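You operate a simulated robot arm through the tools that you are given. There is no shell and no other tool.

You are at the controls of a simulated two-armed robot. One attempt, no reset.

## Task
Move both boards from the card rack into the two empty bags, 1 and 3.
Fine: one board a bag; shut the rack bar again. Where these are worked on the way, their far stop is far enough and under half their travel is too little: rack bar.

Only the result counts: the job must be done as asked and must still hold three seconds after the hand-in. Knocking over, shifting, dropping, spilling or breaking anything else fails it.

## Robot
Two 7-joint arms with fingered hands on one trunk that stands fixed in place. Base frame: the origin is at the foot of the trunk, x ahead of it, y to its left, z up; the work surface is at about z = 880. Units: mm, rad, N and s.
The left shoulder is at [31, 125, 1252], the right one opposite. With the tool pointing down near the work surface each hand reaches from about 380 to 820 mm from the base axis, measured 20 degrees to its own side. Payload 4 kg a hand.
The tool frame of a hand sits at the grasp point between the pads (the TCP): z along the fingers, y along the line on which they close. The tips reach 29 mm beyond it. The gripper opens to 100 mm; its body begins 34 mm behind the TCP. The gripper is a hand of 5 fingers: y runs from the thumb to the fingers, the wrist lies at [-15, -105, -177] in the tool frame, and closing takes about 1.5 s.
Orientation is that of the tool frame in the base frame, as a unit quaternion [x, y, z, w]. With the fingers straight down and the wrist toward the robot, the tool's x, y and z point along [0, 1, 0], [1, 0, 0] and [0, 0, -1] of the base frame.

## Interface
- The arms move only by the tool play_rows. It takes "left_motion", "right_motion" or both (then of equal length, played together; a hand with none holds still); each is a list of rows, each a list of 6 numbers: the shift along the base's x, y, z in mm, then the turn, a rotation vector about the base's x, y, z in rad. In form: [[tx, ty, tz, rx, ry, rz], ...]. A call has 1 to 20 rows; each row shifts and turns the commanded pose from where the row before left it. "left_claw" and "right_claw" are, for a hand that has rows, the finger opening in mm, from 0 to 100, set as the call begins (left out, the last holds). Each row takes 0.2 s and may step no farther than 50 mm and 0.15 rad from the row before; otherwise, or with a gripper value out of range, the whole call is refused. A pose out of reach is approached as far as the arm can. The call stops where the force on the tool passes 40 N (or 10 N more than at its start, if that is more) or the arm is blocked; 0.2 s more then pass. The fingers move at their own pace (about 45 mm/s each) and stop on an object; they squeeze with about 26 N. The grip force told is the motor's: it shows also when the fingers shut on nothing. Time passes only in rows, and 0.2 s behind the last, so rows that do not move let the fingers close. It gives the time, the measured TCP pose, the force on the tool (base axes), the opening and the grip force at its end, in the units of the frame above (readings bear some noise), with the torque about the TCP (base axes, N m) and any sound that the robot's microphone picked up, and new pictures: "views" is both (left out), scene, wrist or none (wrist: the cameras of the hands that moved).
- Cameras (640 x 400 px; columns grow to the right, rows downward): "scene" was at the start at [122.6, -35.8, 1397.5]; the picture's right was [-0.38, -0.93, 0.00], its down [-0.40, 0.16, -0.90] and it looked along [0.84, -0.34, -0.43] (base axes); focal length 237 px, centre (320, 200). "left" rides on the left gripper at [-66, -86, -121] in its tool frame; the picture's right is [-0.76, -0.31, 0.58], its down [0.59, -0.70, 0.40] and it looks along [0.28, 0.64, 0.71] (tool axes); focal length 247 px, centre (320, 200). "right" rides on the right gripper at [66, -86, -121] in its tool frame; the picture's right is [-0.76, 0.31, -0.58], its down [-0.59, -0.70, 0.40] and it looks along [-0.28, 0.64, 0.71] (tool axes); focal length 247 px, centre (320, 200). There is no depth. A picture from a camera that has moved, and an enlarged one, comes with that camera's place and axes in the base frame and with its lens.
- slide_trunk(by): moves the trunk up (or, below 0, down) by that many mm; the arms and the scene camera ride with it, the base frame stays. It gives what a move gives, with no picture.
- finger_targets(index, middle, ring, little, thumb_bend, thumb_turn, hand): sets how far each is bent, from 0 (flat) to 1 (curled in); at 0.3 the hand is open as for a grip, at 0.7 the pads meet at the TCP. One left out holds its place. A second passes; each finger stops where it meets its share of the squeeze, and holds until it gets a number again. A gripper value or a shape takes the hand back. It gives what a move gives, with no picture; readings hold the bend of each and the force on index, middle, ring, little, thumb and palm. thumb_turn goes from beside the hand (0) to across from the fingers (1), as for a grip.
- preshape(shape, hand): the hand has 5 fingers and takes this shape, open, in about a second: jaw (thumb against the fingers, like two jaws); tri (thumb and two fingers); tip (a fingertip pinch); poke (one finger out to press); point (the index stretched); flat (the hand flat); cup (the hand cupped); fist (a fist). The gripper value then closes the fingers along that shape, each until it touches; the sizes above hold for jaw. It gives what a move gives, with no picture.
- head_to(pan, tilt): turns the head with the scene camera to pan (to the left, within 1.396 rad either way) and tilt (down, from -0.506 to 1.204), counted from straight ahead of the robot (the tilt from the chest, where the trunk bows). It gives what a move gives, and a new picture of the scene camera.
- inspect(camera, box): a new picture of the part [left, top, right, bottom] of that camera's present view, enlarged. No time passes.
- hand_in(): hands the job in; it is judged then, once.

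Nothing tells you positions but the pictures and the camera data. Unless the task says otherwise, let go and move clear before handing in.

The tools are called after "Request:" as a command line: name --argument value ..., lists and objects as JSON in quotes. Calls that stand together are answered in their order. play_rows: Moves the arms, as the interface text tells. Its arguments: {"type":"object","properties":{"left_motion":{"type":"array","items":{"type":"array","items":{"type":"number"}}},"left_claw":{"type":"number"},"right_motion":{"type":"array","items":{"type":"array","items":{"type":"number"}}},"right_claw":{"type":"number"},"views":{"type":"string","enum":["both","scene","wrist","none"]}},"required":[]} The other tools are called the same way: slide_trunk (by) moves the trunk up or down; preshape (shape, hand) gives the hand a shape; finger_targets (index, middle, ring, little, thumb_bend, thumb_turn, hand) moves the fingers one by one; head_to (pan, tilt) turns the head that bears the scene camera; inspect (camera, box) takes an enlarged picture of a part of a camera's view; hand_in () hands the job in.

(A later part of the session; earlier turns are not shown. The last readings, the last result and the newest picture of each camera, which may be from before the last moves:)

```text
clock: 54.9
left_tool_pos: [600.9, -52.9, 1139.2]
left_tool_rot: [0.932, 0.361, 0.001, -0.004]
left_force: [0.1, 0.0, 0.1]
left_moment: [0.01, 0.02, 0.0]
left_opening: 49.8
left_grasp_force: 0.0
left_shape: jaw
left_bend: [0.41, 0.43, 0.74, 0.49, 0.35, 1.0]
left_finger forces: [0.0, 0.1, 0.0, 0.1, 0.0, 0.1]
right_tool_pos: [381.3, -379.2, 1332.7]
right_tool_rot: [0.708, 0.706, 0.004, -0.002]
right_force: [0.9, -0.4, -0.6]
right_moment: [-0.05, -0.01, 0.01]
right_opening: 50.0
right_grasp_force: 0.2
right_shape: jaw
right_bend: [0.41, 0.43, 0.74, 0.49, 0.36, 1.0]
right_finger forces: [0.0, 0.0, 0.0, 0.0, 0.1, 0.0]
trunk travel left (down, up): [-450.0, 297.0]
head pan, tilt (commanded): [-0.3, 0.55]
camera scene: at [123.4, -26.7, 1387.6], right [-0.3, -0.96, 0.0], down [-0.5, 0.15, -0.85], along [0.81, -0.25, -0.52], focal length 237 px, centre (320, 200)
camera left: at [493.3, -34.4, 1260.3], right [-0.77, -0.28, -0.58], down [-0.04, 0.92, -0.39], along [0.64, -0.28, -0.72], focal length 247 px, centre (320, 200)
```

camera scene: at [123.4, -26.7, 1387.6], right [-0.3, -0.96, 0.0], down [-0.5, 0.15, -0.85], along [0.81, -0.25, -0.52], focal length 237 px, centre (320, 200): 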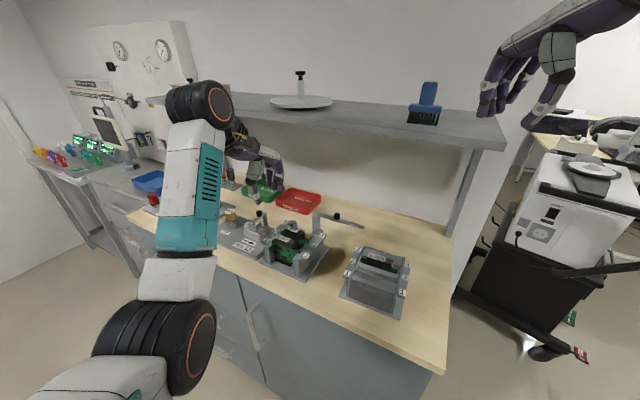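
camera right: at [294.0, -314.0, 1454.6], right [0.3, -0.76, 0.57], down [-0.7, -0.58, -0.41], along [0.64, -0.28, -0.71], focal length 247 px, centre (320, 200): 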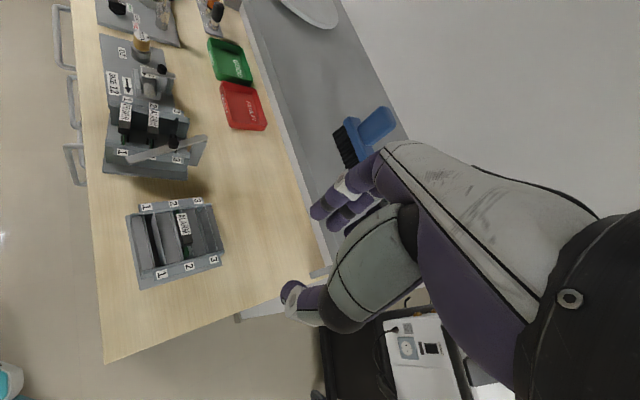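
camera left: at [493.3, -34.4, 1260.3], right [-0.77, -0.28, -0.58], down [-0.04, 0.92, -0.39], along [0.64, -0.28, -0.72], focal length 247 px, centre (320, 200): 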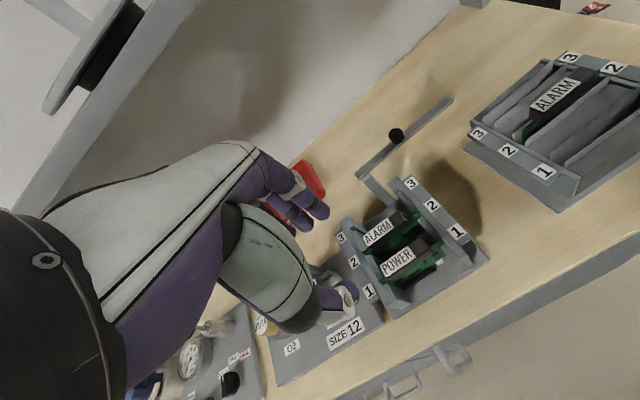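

The left arm is free again and the rack is back within about 6 mm and 2° of its first place. Now I measure the two board handles from close up.

Request:
inspect --camera "left" --box '[330, 170, 490, 310]'

Request:
inspect --camera "scene" --box '[250, 210, 340, 280]'

Request:
inspect --camera "right" --box '[110, 80, 220, 160]'

```text
2.86 times, centred on (410, 240) of left
camera zoom: at [493.3, -34.4, 1260.3], right [-0.77, -0.28, -0.58], down [-0.04, 0.92, -0.39], along [0.64, -0.28, -0.72], focal length 706 px, centre (63, 86)
```

zoom: 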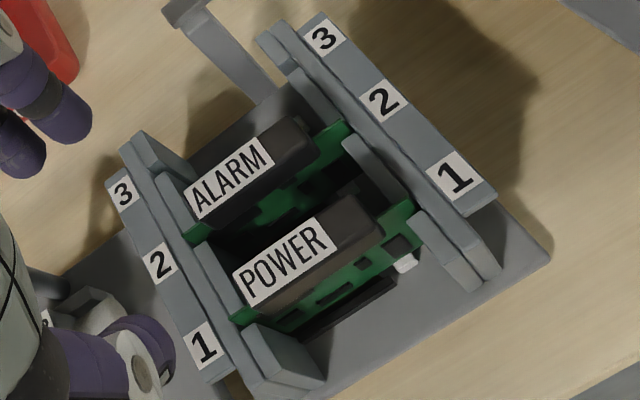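

```text
5.71 times, centred on (295, 245) of scene
camera zoom: at [123.4, -26.7, 1387.6], right [-0.3, -0.96, 0.0], down [-0.5, 0.15, -0.85], along [0.81, -0.25, -0.52], focal length 1354 px, centre (463, -57)
```

zoom: 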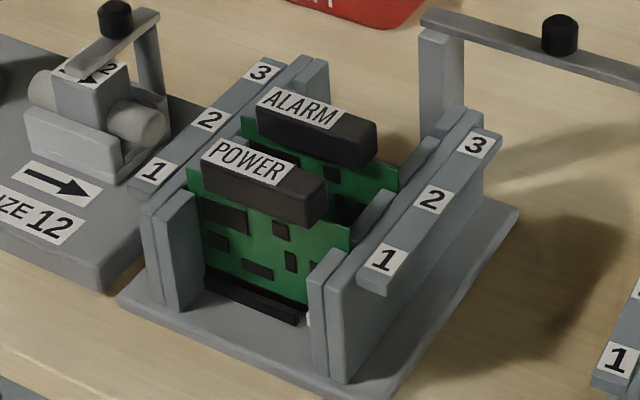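

```text
5.00 times, centred on (165, 120) of right
camera zoom: at [294.5, -315.7, 1454.2], right [0.3, -0.76, 0.57], down [-0.7, -0.58, -0.41], along [0.64, -0.28, -0.71], focal length 1235 px, centre (1095, 600)
```

zoom: 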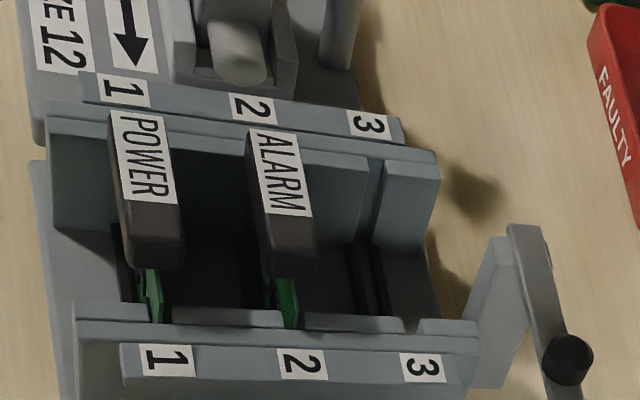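

I now place the handles at about (598,-78) for POWER and (630,-109) for ALARM, tops near z=980, 60×17 mm, with the rack at −44°. I bring the left hand over the ALARM handle first.

Request:
play_rows --left_motion '[[10, -19, -20, 0, 0, 0.022], [10, -19, -25, 0, 0, 0.022], [9.4, -18.4, -30, 0, 0, 0.021], [0, 0, 0, 0, 0, 0], [0, 0, 0, 0, 0, 0]]' --left_claw 34 --views "both"

Request:
inspect --camera "left" --box '[220, 150, 420, 350]'

Request:
inspect --camera "right" --box '[90, 60, 230, 160]'

Request:
inspect --camera "scene" --box '[250, 190, 350, 280]'

```text
clock: 56.1
left_tool_pos: [629.7, -109.7, 1062.6]
left_tool_rot: [0.92, 0.392, 0.002, -0.005]
left_force: [0.1, 0.3, 0.2]
left_moment: [0.0, 0.0, -0.04]
left_opening: 34.3
left_grasp_force: 0.2
left_shape: jaw
left_bend: [0.47, 0.5, 0.75, 0.54, 0.44, 1.0]
left_finger forces: [0.0, 0.0, 0.1, 0.0, 0.1, 0.0]
right_tool_pos: [380.2, -379.2, 1332.4]
right_tool_rot: [0.707, 0.707, 0.004, -0.002]
right_force: [-1.8, 0.2, 0.2]
right_moment: [-0.02, -0.01, -0.03]
right_opening: 50.2
right_grasp_force: 0.0
right_shape: jaw
right_bend: [0.41, 0.43, 0.74, 0.49, 0.36, 1.0]
right_finger forces: [0.0, 0.0, 0.0, 0.1, 0.0, 0.0]
trunk travel left (down, up): [-450.0, 297.0]
head pan, tilt (commanded): [-0.3, 0.55]
camera scene: at [123.4, -26.6, 1387.6], right [-0.3, -0.96, 0.0], down [-0.5, 0.15, -0.85], along [0.81, -0.25, -0.52], focal length 237 px, centre (320, 200)
camera left: at [522.2, -97.0, 1182.6], right [-0.75, -0.33, -0.58], down [-0.1, 0.92, -0.39], along [0.66, -0.23, -0.71], focal length 247 px, centre (320, 200)
```

scene: 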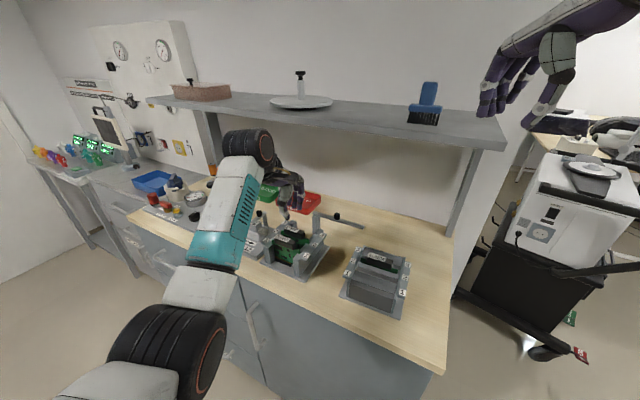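
left: 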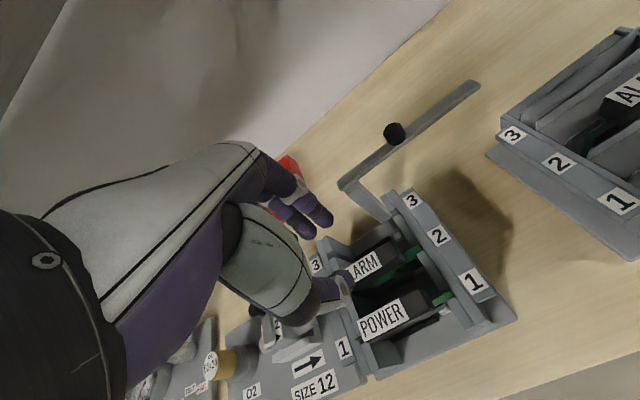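

```text
2.00 times, centred on (320, 250) of left
camera zoom: at [522.2, -97.0, 1182.6], right [-0.75, -0.33, -0.58], down [-0.1, 0.92, -0.39], along [0.66, -0.23, -0.71], focal length 494 px, centre (320, 100)
```

zoom: 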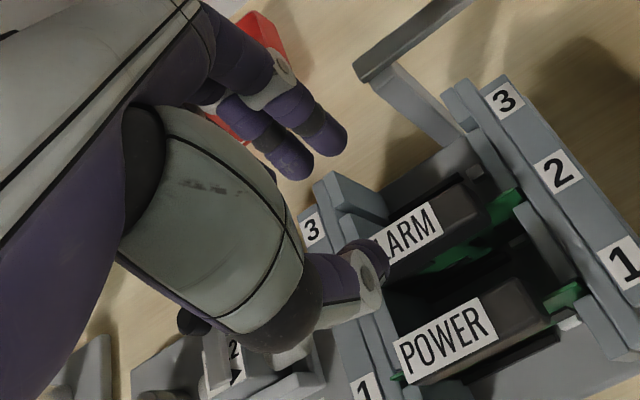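

```text
4.00 times, centred on (160, 110) of right
camera zoom: at [294.5, -315.6, 1454.3], right [0.3, -0.76, 0.57], down [-0.7, -0.58, -0.41], along [0.64, -0.28, -0.71], focal length 988 px, centre (960, 560)
```

zoom: 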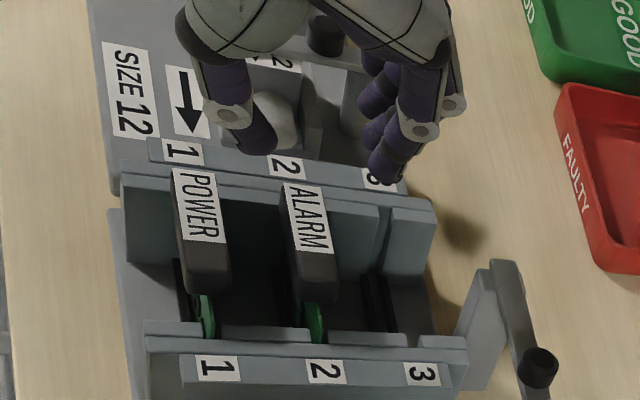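

```text
4.44 times, centred on (300, 235) of scene
camera zoom: at [123.4, -26.6, 1387.6], right [-0.3, -0.96, 0.0], down [-0.5, 0.15, -0.85], along [0.81, -0.25, -0.52], focal length 1053 px, centre (409, 44)
```

zoom: 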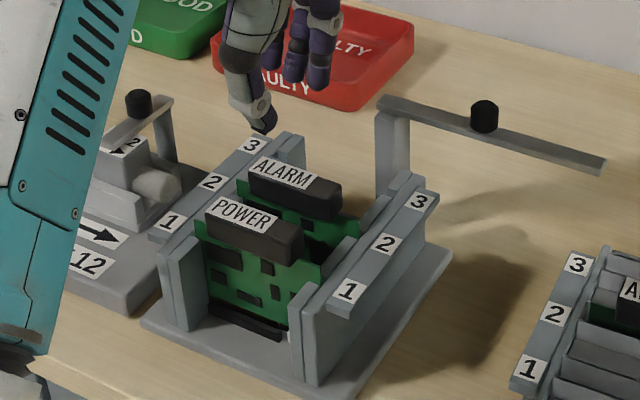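

Aligned to within a couple of millimetres. I correct by about 2 mm and lower to just above the handle to check the thumb's place in the gap.

Request:
play_rows --left_motion '[[-1, 2, -15, 0, 0, 0], [0, 0, -15, 0, 0, 0], [0, 0, -15, 0, 0, 0], [0, 0, 0, 0, 0, 0], [0, 0, 0, 0, 0, 0]]' --left_claw 31 --views "none"

Request:
inspect --camera "left" --box '[240, 150, 440, 350]'

Request:
inspect --camera "right" --box '[110, 80, 210, 160]'

Request:
inspect --camera "scene" --box '[260, 200, 340, 270]'

```text
clock: 57.3
left_tool_pos: [628.6, -105.6, 1017.3]
left_tool_rot: [0.92, 0.392, 0.002, -0.005]
left_force: [0.3, -0.1, -0.9]
left_moment: [0.04, 0.0, 0.02]
left_opening: 31.2
left_grasp_force: 0.0
left_shape: jaw
left_bend: [0.49, 0.51, 0.74, 0.54, 0.45, 1.0]
left_finger forces: [0.2, 0.1, 0.0, 0.1, 0.0, 0.1]
right_tool_pos: [379.8, -380.0, 1331.1]
right_tool_rot: [0.708, 0.707, 0.004, -0.002]
right_force: [0.4, -1.0, 0.2]
right_moment: [0.03, 0.02, 0.02]
right_opening: 50.1
right_grasp_force: 0.0
right_shape: jaw
right_bend: [0.41, 0.43, 0.74, 0.49, 0.36, 1.0]
right_finger forces: [0.0, 0.0, 0.0, 0.1, 0.0, 0.0]
trunk travel left (down, up): [-450.0, 297.0]
head pan, tilt (commanded): [-0.3, 0.55]
```

```text
2.00 times, centred on (340, 250) of left
camera zoom: at [521.4, -94.7, 1138.8], right [-0.75, -0.33, -0.58], down [-0.1, 0.92, -0.39], along [0.66, -0.23, -0.71], focal length 494 px, centre (280, 100)
```

zoom: 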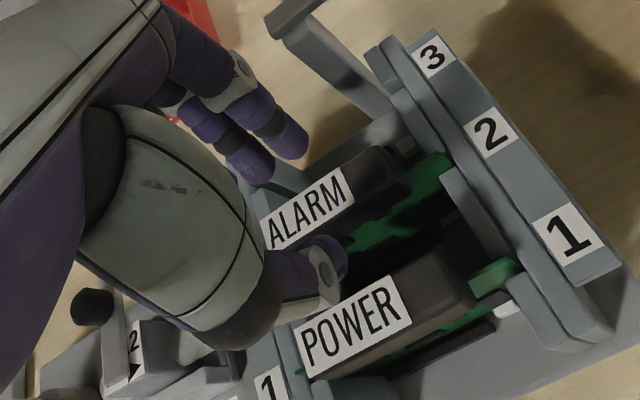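

```text
5.00 times, centred on (160, 120) of right
camera zoom: at [294.4, -315.3, 1454.3], right [0.3, -0.76, 0.57], down [-0.7, -0.58, -0.41], along [0.64, -0.28, -0.71], focal length 1235 px, centre (1120, 600)
```

zoom: 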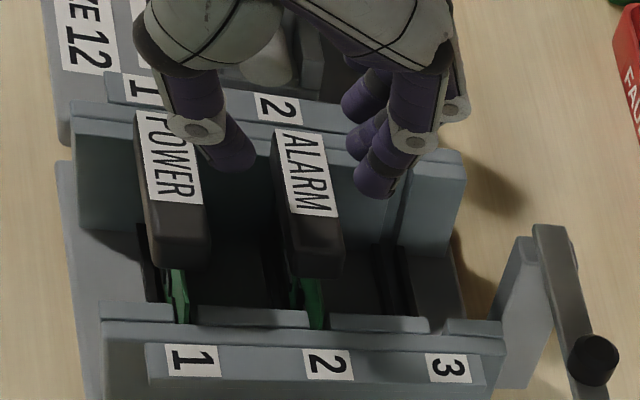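

```text
5.71 times, centred on (300, 235) of scene
camera zoom: at [123.3, -26.4, 1387.6], right [-0.3, -0.96, 0.0], down [-0.5, 0.15, -0.85], along [0.81, -0.25, -0.52], focal length 1354 px, centre (434, 0)
```

zoom: 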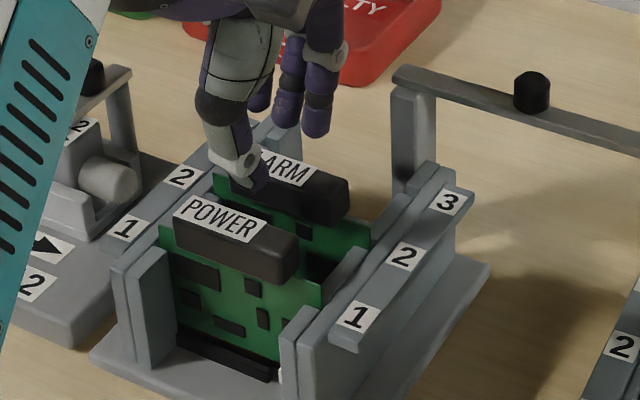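

The thumb slopes outward, so gripping ALARM first would bring it onto POWER's handle; with POWER first the thumb has free space in front. I raise slightly and shift over to the POWER handle at about (597,-78).

Request:
play_rows --left_motion '[[0, 0, 15, 0, 0, 0], [-15, 15, 0, 0, 0, 0], [-14.4, 14.4, 0, 0, 0, 0], [0, 0, 0, 0, 0, 0], [0, 0, 0, 0, 0, 0]]' --left_claw 30 --views "none"

Request:
inspect --camera "left" --box '[240, 150, 440, 350]'

Request:
inspect --camera "right" --box '[90, 80, 190, 160]'

Request:
inspect --camera "scene" --box '[250, 200, 330, 270]'

```text
clock: 58.5
left_tool_pos: [599.2, -75.0, 1034.2]
left_tool_rot: [0.92, 0.392, 0.002, -0.003]
left_force: [0.7, 0.0, -1.0]
left_moment: [0.01, -0.03, -0.02]
left_opening: 30.4
left_grasp_force: 0.0
left_shape: jaw
left_bend: [0.5, 0.52, 0.74, 0.54, 0.46, 1.0]
left_finger forces: [0.0, 0.0, 0.1, 0.0, 0.1, 0.0]
right_tool_pos: [380.2, -378.0, 1332.6]
right_tool_rot: [0.708, 0.706, 0.004, -0.001]
right_force: [0.2, 1.1, 0.0]
right_moment: [-0.03, 0.03, -0.01]
right_opening: 50.0
right_grasp_force: 0.1
right_shape: jaw
right_bend: [0.41, 0.43, 0.74, 0.49, 0.36, 1.0]
right_finger forces: [0.0, 0.0, 0.0, 0.0, 0.0, 0.1]
trunk travel left (down, up): [-450.0, 297.0]
head pan, tilt (commanded): [-0.3, 0.55]
```

```text
2.00 times, centred on (340, 250) of left
camera zoom: at [491.1, -64.6, 1155.1], right [-0.75, -0.33, -0.58], down [-0.1, 0.92, -0.39], along [0.66, -0.23, -0.71], focal length 494 px, centre (280, 100)
```

zoom: 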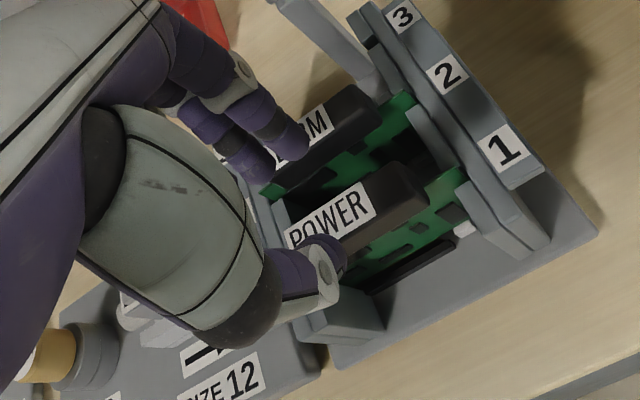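

```text
5.00 times, centred on (140, 120) of right
camera zoom: at [294.3, -315.2, 1454.4], right [0.3, -0.76, 0.57], down [-0.7, -0.58, -0.41], along [0.64, -0.28, -0.71], focal length 1235 px, centre (1220, 600)
```

zoom: 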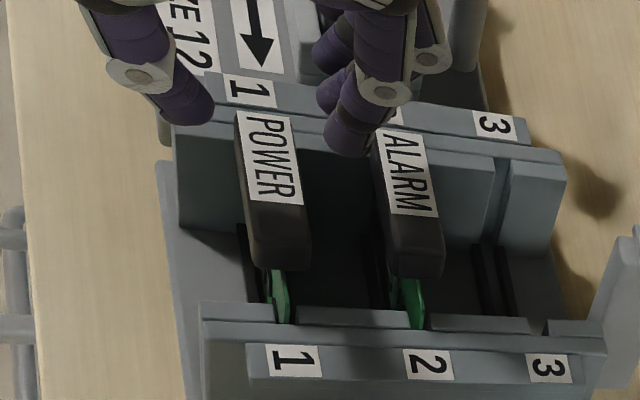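

```text
5.71 times, centred on (290, 235) of scene
camera zoom: at [123.2, -26.3, 1387.7], right [-0.3, -0.96, 0.0], down [-0.5, 0.15, -0.85], along [0.81, -0.25, -0.52], focal length 1354 px, centre (491, 0)
```

zoom: 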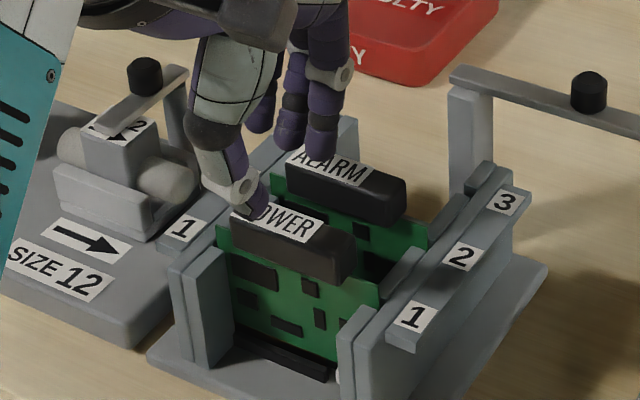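

The hand is centred over the POWER handle. I lower in two stages, checking force.

Request:
play_rows --left_motion '[[-1, -1, -12, 0, 0, 0], [0, 0, -12, 0, 0, 0], [0, 0, -8, 0, 0, 0], [0, 0, 0, 0, 0, 0]]' --views "none"

Request:
inspect --camera "left" --box '[240, 150, 440, 350]'

Request:
inspect --camera "right" --box '[90, 80, 190, 160]'

```text
clock: 59.5
left_tool_pos: [597.7, -78.0, 1000.9]
left_tool_rot: [0.92, 0.391, 0.002, -0.003]
left_force: [-0.3, 0.7, -0.8]
left_moment: [0.01, 0.0, 0.04]
left_opening: 30.1
left_grasp_force: 0.1
left_shape: jaw
left_bend: [0.5, 0.52, 0.74, 0.54, 0.46, 1.0]
left_finger forces: [0.0, 0.0, 0.0, 0.0, 0.0, 0.0]
right_tool_pos: [381.1, -380.5, 1331.1]
right_tool_rot: [0.708, 0.706, 0.004, -0.001]
right_force: [0.6, 0.3, -0.4]
right_moment: [-0.01, -0.01, 0.01]
right_opening: 50.0
right_grasp_force: 0.0
right_shape: jaw
right_bend: [0.41, 0.43, 0.74, 0.49, 0.36, 1.0]
right_finger forces: [0.1, 0.0, 0.0, 0.0, 0.0, 0.0]
trunk travel left (down, up): [-450.0, 297.0]
head pan, tilt (commanded): [-0.3, 0.55]
```

```text
2.00 times, centred on (340, 250) of left
camera zoom: at [489.7, -66.0, 1122.8], right [-0.75, -0.33, -0.58], down [-0.1, 0.92, -0.39], along [0.66, -0.23, -0.71], focal length 494 px, centre (280, 100)
```

zoom: 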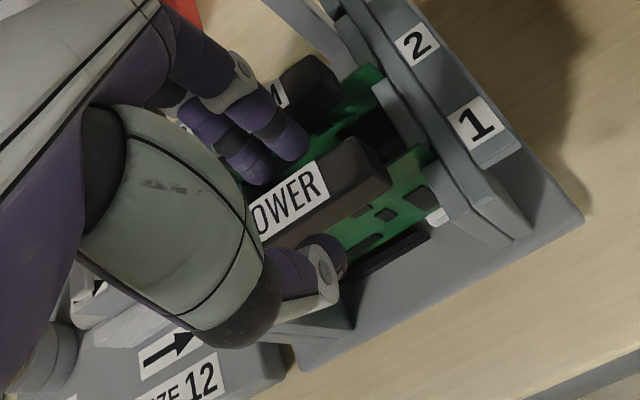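

```text
5.00 times, centred on (140, 120) of right
camera zoom: at [294.3, -315.3, 1454.4], right [0.3, -0.76, 0.57], down [-0.7, -0.58, -0.41], along [0.64, -0.28, -0.71], focal length 1235 px, centre (1220, 600)
```

zoom: 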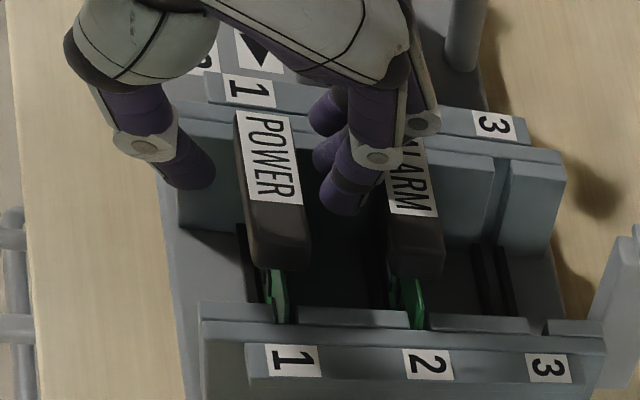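

The fingers are in the gap behind POWER and the thumb in front, with no contact. I lower the last part and close.

Request:
play_rows --left_motion '[[0, 0, -9, 0, 0, 0], [0, 0, -9, 0, 0, 0], [0, 0, 0, 0, 0, 0]]' --views "none"

Request:
play_rows --left_motion '[[0, 0, 0, 0, 0, 0], [0, 0, 0, 0, 0, 0], [0, 0, 0, 0, 0, 0], [0, 0, 0, 0, 0, 0], [0, 0, 0, 0, 0, 0], [0, 0, 0, 0, 0, 0]]' --left_claw 4 --views "none"

Request:
inspect --camera "left" --box '[240, 150, 440, 350]'

Request:
inspect --camera "right" --box '[90, 80, 190, 160]'

Request:
inspect --camera "scene" --box '[250, 200, 330, 270]'

```text
clock: 60.3
left_tool_pos: [599.0, -77.4, 985.2]
left_tool_rot: [0.92, 0.392, 0.003, -0.003]
left_force: [-2.7, 4.1, 10.1]
left_moment: [-0.14, -0.37, 0.15]
left_opening: 29.4
left_grasp_force: 0.0
left_shape: jaw
left_bend: [0.5, 0.56, 0.74, 0.54, 0.46, 1.0]
left_finger forces: [0.0, 14.5, 0.0, 0.0, 0.0, 0.0]
right_tool_pos: [379.0, -379.0, 1334.1]
right_tool_rot: [0.708, 0.707, 0.005, -0.001]
right_force: [0.1, 0.2, 0.8]
right_moment: [0.03, -0.02, -0.01]
right_opening: 49.8
right_grasp_force: 0.0
right_shape: jaw
right_bend: [0.41, 0.43, 0.74, 0.49, 0.36, 1.0]
right_finger forces: [0.0, 0.0, 0.1, 0.0, 0.1, 0.1]
trunk travel left (down, up): [-450.0, 297.0]
head pan, tilt (commanded): [-0.3, 0.55]
```

```text
clock: 61.7
left_tool_pos: [597.5, -79.2, 984.8]
left_tool_rot: [0.92, 0.392, 0.003, -0.003]
left_force: [3.7, -2.0, 11.8]
left_moment: [-0.15, -0.38, -0.13]
left_opening: 13.4
left_grasp_force: 26.7
left_shape: jaw
left_bend: [0.64, 0.6, 0.73, 0.67, 0.72, 1.0]
left_finger forces: [13.3, 17.7, 4.3, 0.1, 22.6, 0.1]
right_tool_pos: [380.2, -379.4, 1333.0]
right_tool_rot: [0.708, 0.707, 0.004, -0.001]
right_force: [0.4, 0.8, -0.3]
right_moment: [-0.02, -0.01, 0.03]
right_opening: 49.9
right_grasp_force: 0.2
right_shape: jaw
right_bend: [0.41, 0.43, 0.74, 0.49, 0.36, 1.0]
right_finger forces: [0.0, 0.0, 0.1, 0.0, 0.0, 0.0]
trunk travel left (down, up): [-450.0, 297.0]
head pan, tilt (commanded): [-0.3, 0.55]
```

```text
2.00 times, centred on (340, 250) of left
camera zoom: at [489.4, -66.7, 1105.5], right [-0.74, -0.33, -0.58], down [-0.1, 0.92, -0.39], along [0.66, -0.23, -0.71], focal length 494 px, centre (280, 100)
```

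zoom: 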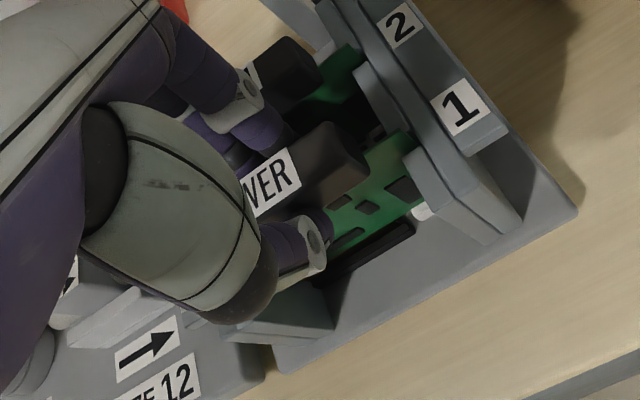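

```text
5.00 times, centred on (140, 120) of right
camera zoom: at [293.5, -315.3, 1454.6], right [0.3, -0.76, 0.57], down [-0.7, -0.58, -0.41], along [0.64, -0.28, -0.71], focal length 1235 px, centre (1220, 600)
```

zoom: 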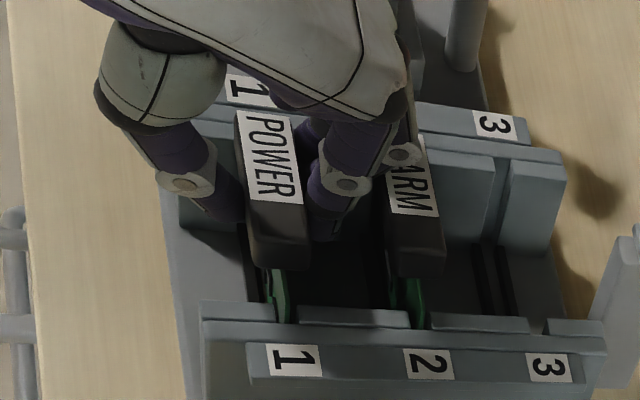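

```text
5.71 times, centred on (290, 235) of scene
camera zoom: at [122.5, -26.4, 1387.8], right [-0.3, -0.96, 0.0], down [-0.5, 0.15, -0.85], along [0.81, -0.25, -0.52], focal length 1354 px, centre (491, 0)
```

zoom: 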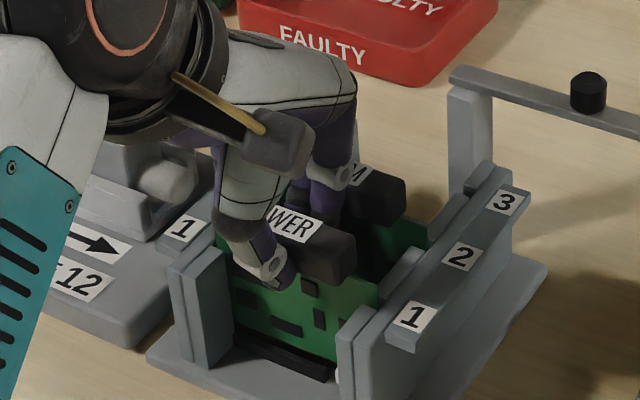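

POWER is gripped (13 mm, 27 N) and the rack has not moved. I lift slowly and check that only POWER comes up.

Request:
play_rows --left_motion '[[0, 0, 4, 0, 0, 0], [0, 0, 6, 0, 0, 0], [0, 0, 8, 0, 0, 0], [0, 0, 0, 0, 0, 0]]' --views "none"

Request:
inspect --camera "right" --box '[90, 80, 190, 160]'

Request:
inspect --camera "scene" --box '[250, 200, 330, 270]'

```text
clock: 62.7
left_tool_pos: [597.2, -78.2, 1002.3]
left_tool_rot: [0.92, 0.391, 0.001, -0.005]
left_force: [0.3, -1.2, -1.3]
left_moment: [-0.06, -0.03, -0.06]
left_opening: 13.3
left_grasp_force: 26.1
left_shape: jaw
left_bend: [0.64, 0.6, 0.73, 0.67, 0.72, 1.0]
left_finger forces: [14.2, 7.8, 3.1, 0.0, 23.6, 0.1]
right_tool_pos: [380.1, -378.6, 1332.7]
right_tool_rot: [0.707, 0.707, 0.004, -0.002]
right_force: [0.3, 0.5, -0.4]
right_moment: [0.01, -0.02, -0.01]
right_opening: 50.2
right_grasp_force: 0.1
right_shape: jaw
right_bend: [0.41, 0.43, 0.74, 0.49, 0.36, 1.0]
right_finger forces: [0.0, 0.0, 0.0, 0.0, 0.0, 0.0]
trunk travel left (down, up): [-450.0, 297.0]
head pan, tilt (commanded): [-0.3, 0.55]
```

```text
5.00 times, centred on (140, 120) of right
camera zoom: at [294.4, -315.3, 1454.3], right [0.3, -0.76, 0.57], down [-0.7, -0.58, -0.41], along [0.64, -0.28, -0.71], focal length 1235 px, centre (1220, 600)
```

zoom: 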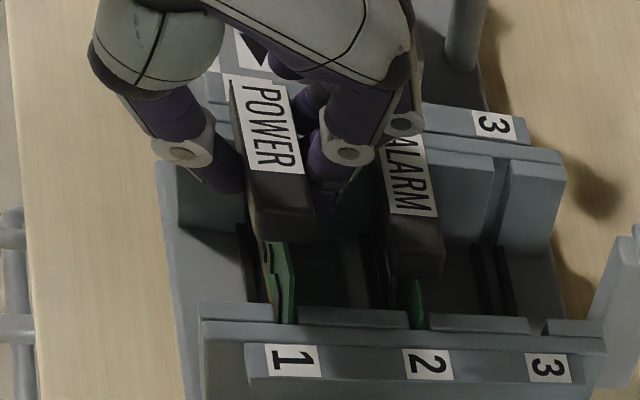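

```text
5.71 times, centred on (290, 235) of scene
camera zoom: at [123.3, -26.4, 1387.6], right [-0.3, -0.96, 0.0], down [-0.5, 0.15, -0.85], along [0.81, -0.25, -0.52], focal length 1354 px, centre (491, 0)
```

zoom: 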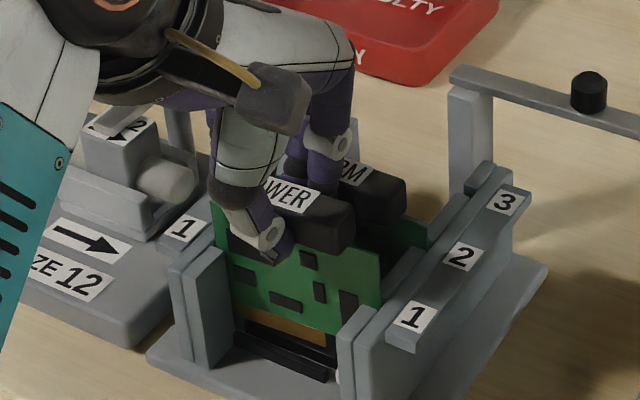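

POWER slides up cleanly while ALARM and the rack stay. I lift it clear of the rails.

Request:
play_rows --left_motion '[[0, 0, 12, 0, 0, 0], [0, 0, 14, 0, 0, 0], [0, 0, 14, 0, 0, 0], [0, 0, 14, 0, 0, 0], [0, 0, 14, 0, 0, 0], [0, 0, 12, 0, 0, 0], [0, 0, 10, 0, 0, 0], [0, 0, 0, 0, 0, 0]]' --views "both"

Request:
inspect --camera "right" --box '[80, 40, 240, 160]'

Request:
inspect --camera "scene" --box '[240, 160, 360, 280]'

```text
clock: 64.5
left_tool_pos: [598.9, -79.5, 1092.0]
left_tool_rot: [0.92, 0.391, 0.002, -0.005]
left_force: [-0.4, -0.1, 0.5]
left_moment: [0.04, -0.03, 0.0]
left_opening: 13.1
left_grasp_force: 25.7
left_shape: jaw
left_bend: [0.64, 0.61, 0.72, 0.67, 0.72, 1.0]
left_finger forces: [15.4, 6.4, 2.4, 0.0, 24.1, 0.1]
right_tool_pos: [379.6, -380.0, 1332.2]
right_tool_rot: [0.707, 0.707, 0.004, -0.002]
right_force: [-0.2, 0.3, -0.8]
right_moment: [0.0, 0.0, 0.02]
right_opening: 49.8
right_grasp_force: 0.0
right_shape: jaw
right_bend: [0.41, 0.43, 0.74, 0.49, 0.36, 1.0]
right_finger forces: [0.1, 0.0, 0.1, 0.1, 0.0, 0.1]
trunk travel left (down, up): [-450.0, 297.0]
head pan, tilt (commanded): [-0.3, 0.55]
camera scene: at [123.4, -26.3, 1387.6], right [-0.3, -0.96, 0.0], down [-0.5, 0.15, -0.85], along [0.81, -0.25, -0.52], focal length 237 px, centre (320, 200)
camera left: at [490.6, -67.9, 1213.0], right [-0.75, -0.33, -0.58], down [-0.1, 0.92, -0.39], along [0.66, -0.23, -0.71], focal length 247 px, centre (320, 200)
```

scene: 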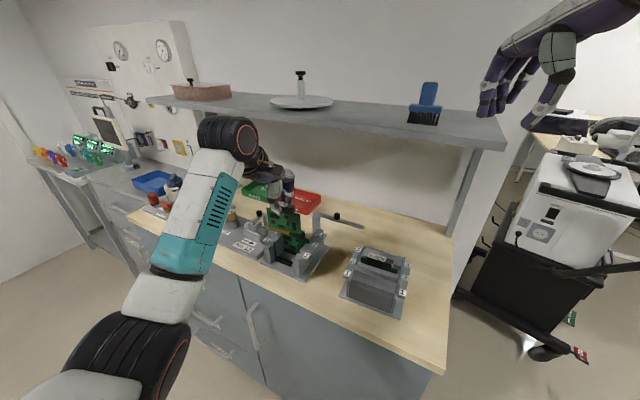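
left: 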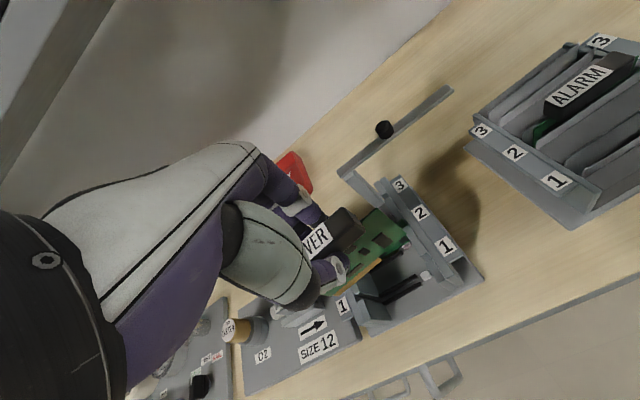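

```text
3.33 times, centred on (160, 100) of right
camera zoom: at [294.5, -315.3, 1454.3], right [0.3, -0.76, 0.57], down [-0.7, -0.58, -0.41], along [0.64, -0.28, -0.71], focal length 823 px, centre (853, 533)
```

zoom: 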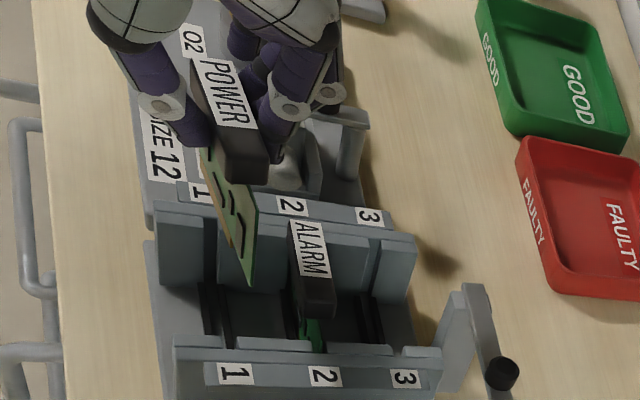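

```text
3.33 times, centred on (300, 220) of scene
camera zoom: at [123.4, -26.3, 1387.6], right [-0.3, -0.96, 0.0], down [-0.5, 0.15, -0.85], along [0.81, -0.25, -0.52], focal length 790 px, centre (387, 133)
```

zoom: 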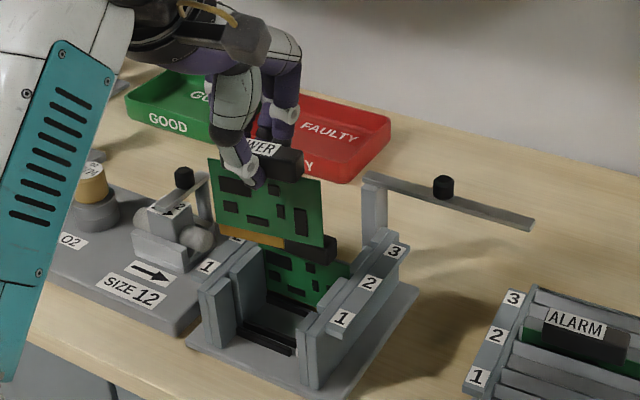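

POWER is clear of the rack. Now I study the bag stand closely for the mouth positions.

Request:
inspect --camera "scene" --box '[335, 240, 415, 320]'

Request:
inspect --camera "right" --box '[120, 190, 230, 295]'

Request:
inspect --camera "left" --box '[450, 20, 640, 240]'

```text
5.00 times, centred on (375, 280) of scene
camera zoom: at [123.4, -26.3, 1387.6], right [-0.3, -0.96, 0.0], down [-0.5, 0.15, -0.85], along [0.81, -0.25, -0.52], focal length 1184 px, centre (45, -200)
```

zoom: 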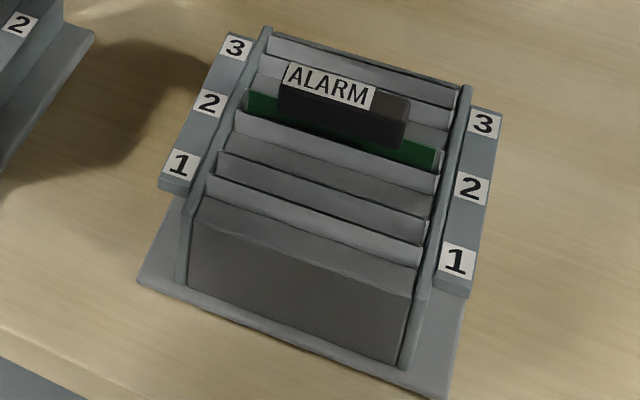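

```text
3.81 times, centred on (175, 242) of right
camera zoom: at [294.5, -315.3, 1454.3], right [0.3, -0.76, 0.57], down [-0.7, -0.58, -0.41], along [0.64, -0.28, -0.71], focal length 941 px, centre (872, 38)
```

zoom: 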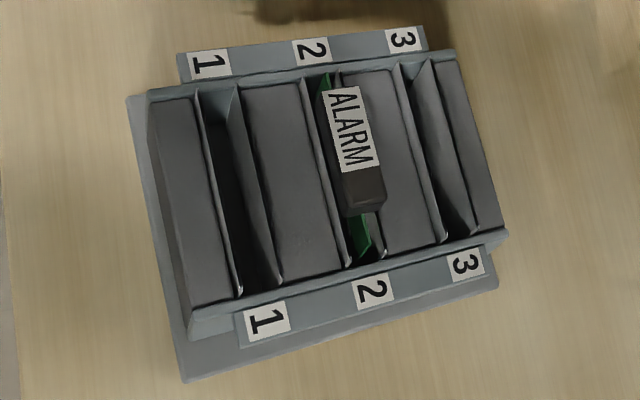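

```text
1.82 times, centred on (545, 130) of left
camera zoom: at [490.6, -67.9, 1213.0], right [-0.75, -0.33, -0.58], down [-0.1, 0.92, -0.39], along [0.66, -0.23, -0.71], focal length 449 px, centre (-89, 327)
```

zoom: 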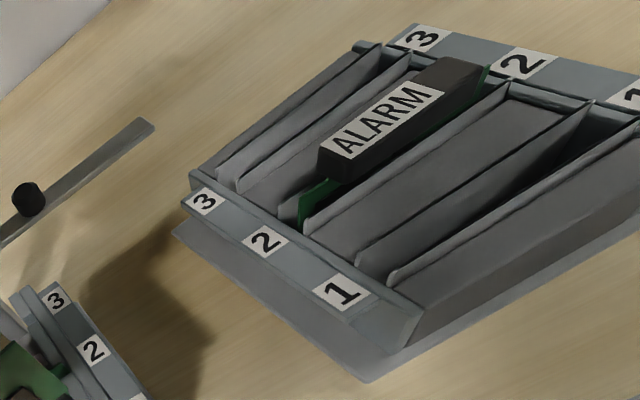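

Bag 1's mouth is about 15 mm wide and centred near (438,-252), with its line at about 47.7°. I carry POWER over there at height, turning slightly to match.

Request:
play_rows --left_motion '[[-10, -11, 0, 0, 0, 0.003], [-16, -17, 0, 0, 0, 0.003], [-18, -19, 0, 0, 0, 0.003], [-18, -19, 0, 0, 0, 0.003], [-18, -19, 0, 0, 0, 0.003], [-18, -19, 0, 0, 0, 0.003], [-18, -19, 0, 0, 0, 0.003], [-16, -18, 0, 0, 0, 0.003], [-14, -16, 0, 0, 0, 0.003], [-10, -11, 0, 0, 0, 0], [-4, -5, 0, 0, 0, 0], [0, 0, 0, 0, 0, 0]]' --views "both"

Request:
inspect --camera "right" --box '[100, 150, 260, 300]'

Request:
inspect --camera "scene" --box '[310, 190, 430, 320]'

Request:
inspect --camera "left" --box '[220, 130, 480, 370]'

```text
clock: 67.1
left_tool_pos: [437.8, -252.1, 1092.6]
left_tool_rot: [0.914, 0.405, 0.002, -0.006]
left_force: [1.0, 0.1, 0.2]
left_moment: [0.03, 0.01, 0.0]
left_opening: 13.0
left_grasp_force: 26.1
left_shape: jaw
left_bend: [0.64, 0.61, 0.72, 0.67, 0.72, 1.0]
left_finger forces: [15.3, 6.3, 2.3, 0.0, 24.1, 0.0]
right_tool_pos: [379.5, -380.1, 1331.4]
right_tool_rot: [0.708, 0.706, 0.004, -0.003]
right_force: [0.5, -0.7, -0.7]
right_moment: [0.03, -0.03, -0.02]
right_opening: 50.3
right_grasp_force: 0.0
right_shape: jaw
right_bend: [0.41, 0.43, 0.74, 0.49, 0.36, 1.0]
right_finger forces: [0.0, 0.0, 0.1, 0.0, 0.1, 0.1]
trunk travel left (down, up): [-450.0, 297.0]
head pan, tilt (commanded): [-0.3, 0.55]
camera scene: at [123.3, -26.4, 1387.6], right [-0.3, -0.96, 0.0], down [-0.5, 0.15, -0.85], along [0.81, -0.25, -0.52], focal length 237 px, centre (320, 200)
camera left: at [329.9, -243.6, 1212.7], right [-0.74, -0.35, -0.58], down [-0.12, 0.91, -0.39], along [0.67, -0.22, -0.71], focal length 247 px, centre (320, 200)
```

scene: 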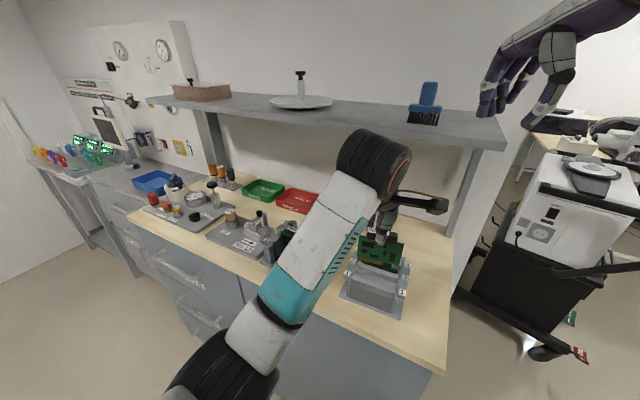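
left: 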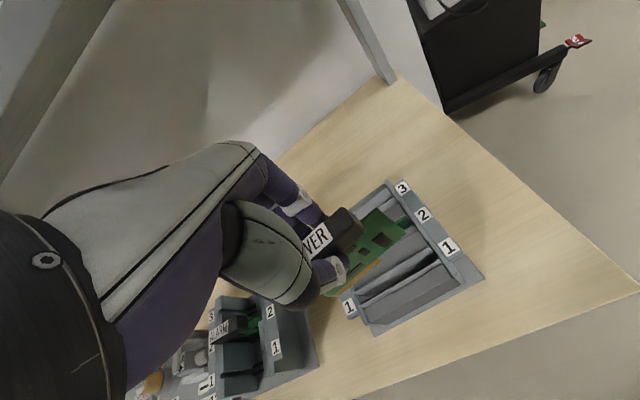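

```text
2.67 times, centred on (180, 225) of right
camera zoom: at [294.4, -315.4, 1454.3], right [0.3, -0.76, 0.57], down [-0.7, -0.58, -0.41], along [0.64, -0.28, -0.71], focal length 659 px, centre (693, 133)
```

zoom: 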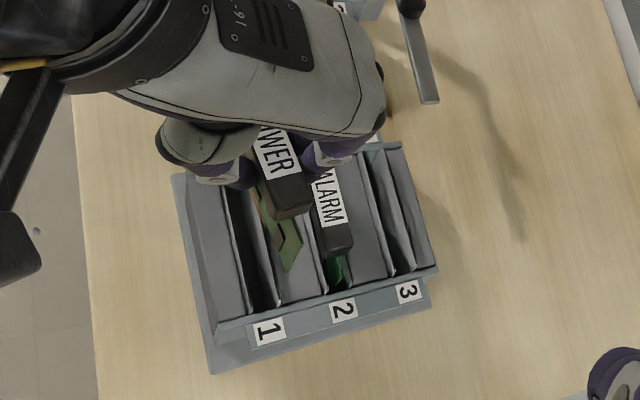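

```text
3.08 times, centred on (370, 255) of scene
camera zoom: at [123.3, -26.4, 1387.6], right [-0.3, -0.96, 0.0], down [-0.5, 0.15, -0.85], along [0.81, -0.25, -0.52], focal length 729 px, centre (166, 31)
```

zoom: 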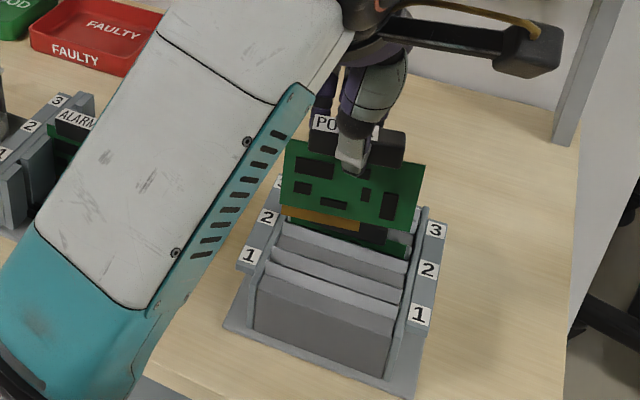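

```text
1.67 times, centred on (350, 250) of left
camera zoom: at [329.9, -243.6, 1212.7], right [-0.74, -0.35, -0.58], down [-0.12, 0.91, -0.39], along [0.67, -0.22, -0.71], focal length 412 px, centre (270, 117)
```

zoom: 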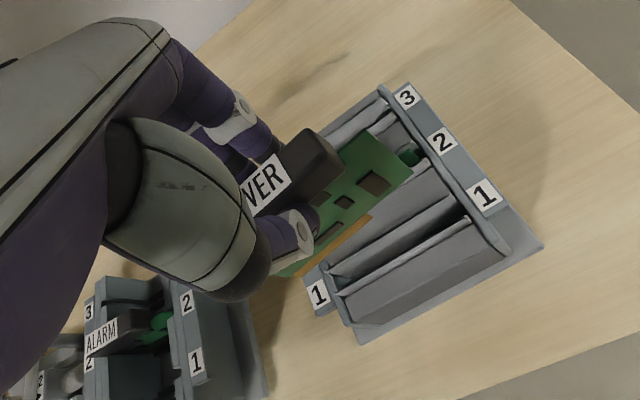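

The board hangs just above the bag stand. I zoom in to check whether it hangs upright and how it lines up with mouth 1.

Request:
inspect --camera "right" --box '[140, 190, 220, 260]'

Request:
inspect --camera "left" --box '[320, 180, 460, 310]'

Request:
inspect --camera "scene" --box '[340, 220, 420, 300]'

```text
5.71 times, centred on (180, 225) of right
camera zoom: at [294.4, -315.4, 1454.3], right [0.3, -0.76, 0.57], down [-0.7, -0.58, -0.41], along [0.64, -0.28, -0.71], focal length 1411 px, centre (1120, 57)
```

zoom: 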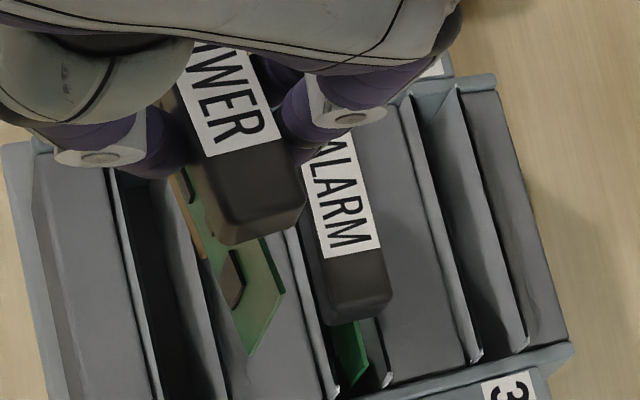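

```text
3.08 times, centred on (390, 245) of left
camera zoom: at [329.9, -243.6, 1212.7], right [-0.74, -0.35, -0.58], down [-0.12, 0.91, -0.39], along [0.67, -0.22, -0.71], focal length 760 px, centre (105, 62)
```

zoom: 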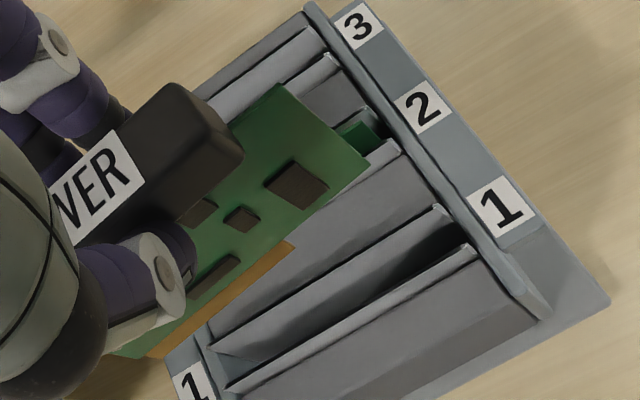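

```text
5.00 times, centred on (380, 260) of scene
camera zoom: at [123.3, -26.4, 1387.6], right [-0.3, -0.96, 0.0], down [-0.5, 0.15, -0.85], along [0.81, -0.25, -0.52], focal length 1184 px, centre (20, -100)
```

zoom: 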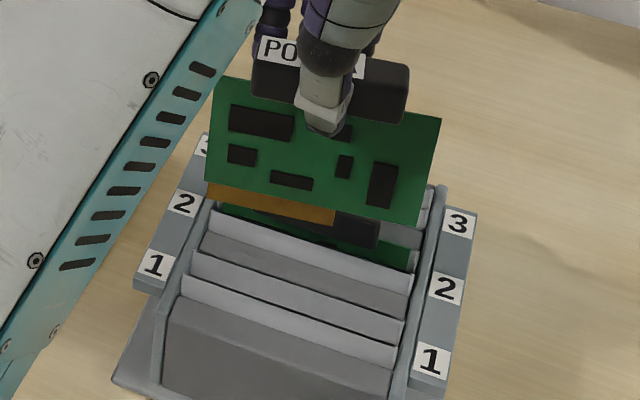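

The board is upright but has turned about 7° in my grip. I turn the hand back by that much so the board lines up with the bag mouth, and check again.

Request:
play_rows --left_motion '[[0.3, 0.2, -5, 0, 0, -0.03], [0.3, 0.2, -5, 0, 0, -0.03], [0.3, 0, -5, 0, 0, -0.03], [0, 0, -5, 0, 0, -0.03], [0, 0, 0, 0, 0, 0], [0, 0, 0, 0, 0, 0]]' --views "none"

Request:
inspect --camera "right" --box '[140, 190, 220, 260]'

Request:
inspect --camera "left" --box '[320, 180, 460, 310]'

Request:
inspect --camera "scene" --box '[340, 220, 420, 300]'

```text
clock: 68.5
left_tool_pos: [438.0, -251.6, 1072.8]
left_tool_rot: [0.938, 0.348, 0.003, -0.005]
left_force: [-0.8, -0.6, -0.9]
left_moment: [0.0, 0.03, -0.04]
left_opening: 13.3
left_grasp_force: 25.7
left_shape: jaw
left_bend: [0.64, 0.61, 0.72, 0.67, 0.72, 1.0]
left_finger forces: [15.4, 6.3, 2.3, 0.1, 24.1, 0.0]
right_tool_pos: [380.9, -379.7, 1333.2]
right_tool_rot: [0.708, 0.706, 0.005, -0.001]
right_force: [-0.2, 0.5, -0.5]
right_moment: [0.03, 0.02, -0.02]
right_opening: 49.8
right_grasp_force: 0.1
right_shape: jaw
right_bend: [0.41, 0.43, 0.74, 0.49, 0.36, 1.0]
right_finger forces: [0.0, 0.0, 0.0, 0.0, 0.0, 0.1]
trunk travel left (down, up): [-450.0, 297.0]
head pan, tilt (commanded): [-0.3, 0.55]
```

```text
5.71 times, centred on (180, 225) of right
camera zoom: at [294.4, -315.4, 1454.3], right [0.3, -0.76, 0.57], down [-0.7, -0.58, -0.41], along [0.64, -0.28, -0.71], focal length 1411 px, centre (1120, 57)
```

zoom: 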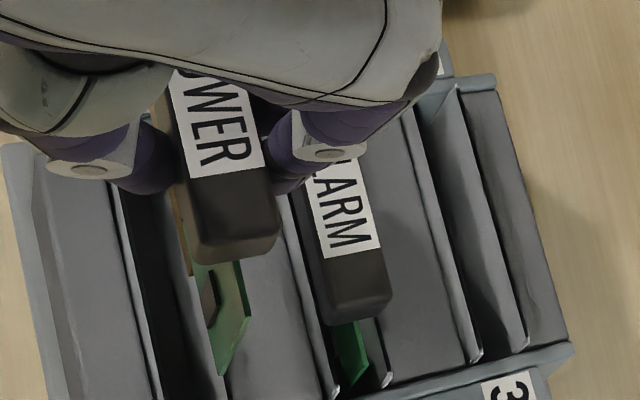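

```text
3.08 times, centred on (390, 245) of left
camera zoom: at [332.9, -230.0, 1193.3], right [-0.77, -0.26, -0.58], down [-0.01, 0.92, -0.39], along [0.63, -0.29, -0.71], focal length 760 px, centre (105, 62)
```

zoom: 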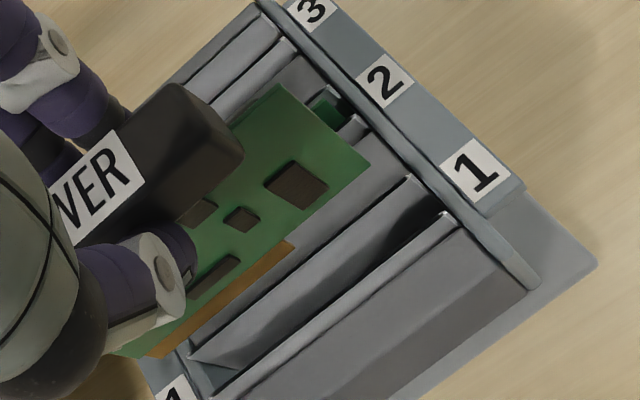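

```text
5.00 times, centred on (380, 260) of scene
camera zoom: at [123.3, -26.4, 1387.6], right [-0.3, -0.96, 0.0], down [-0.5, 0.15, -0.85], along [0.81, -0.25, -0.52], focal length 1184 px, centre (20, -100)
```

zoom: 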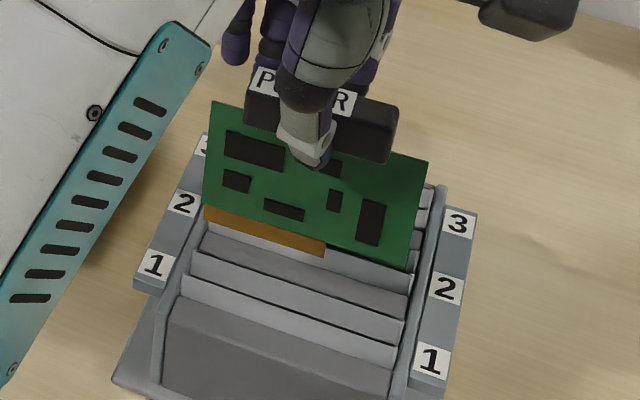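

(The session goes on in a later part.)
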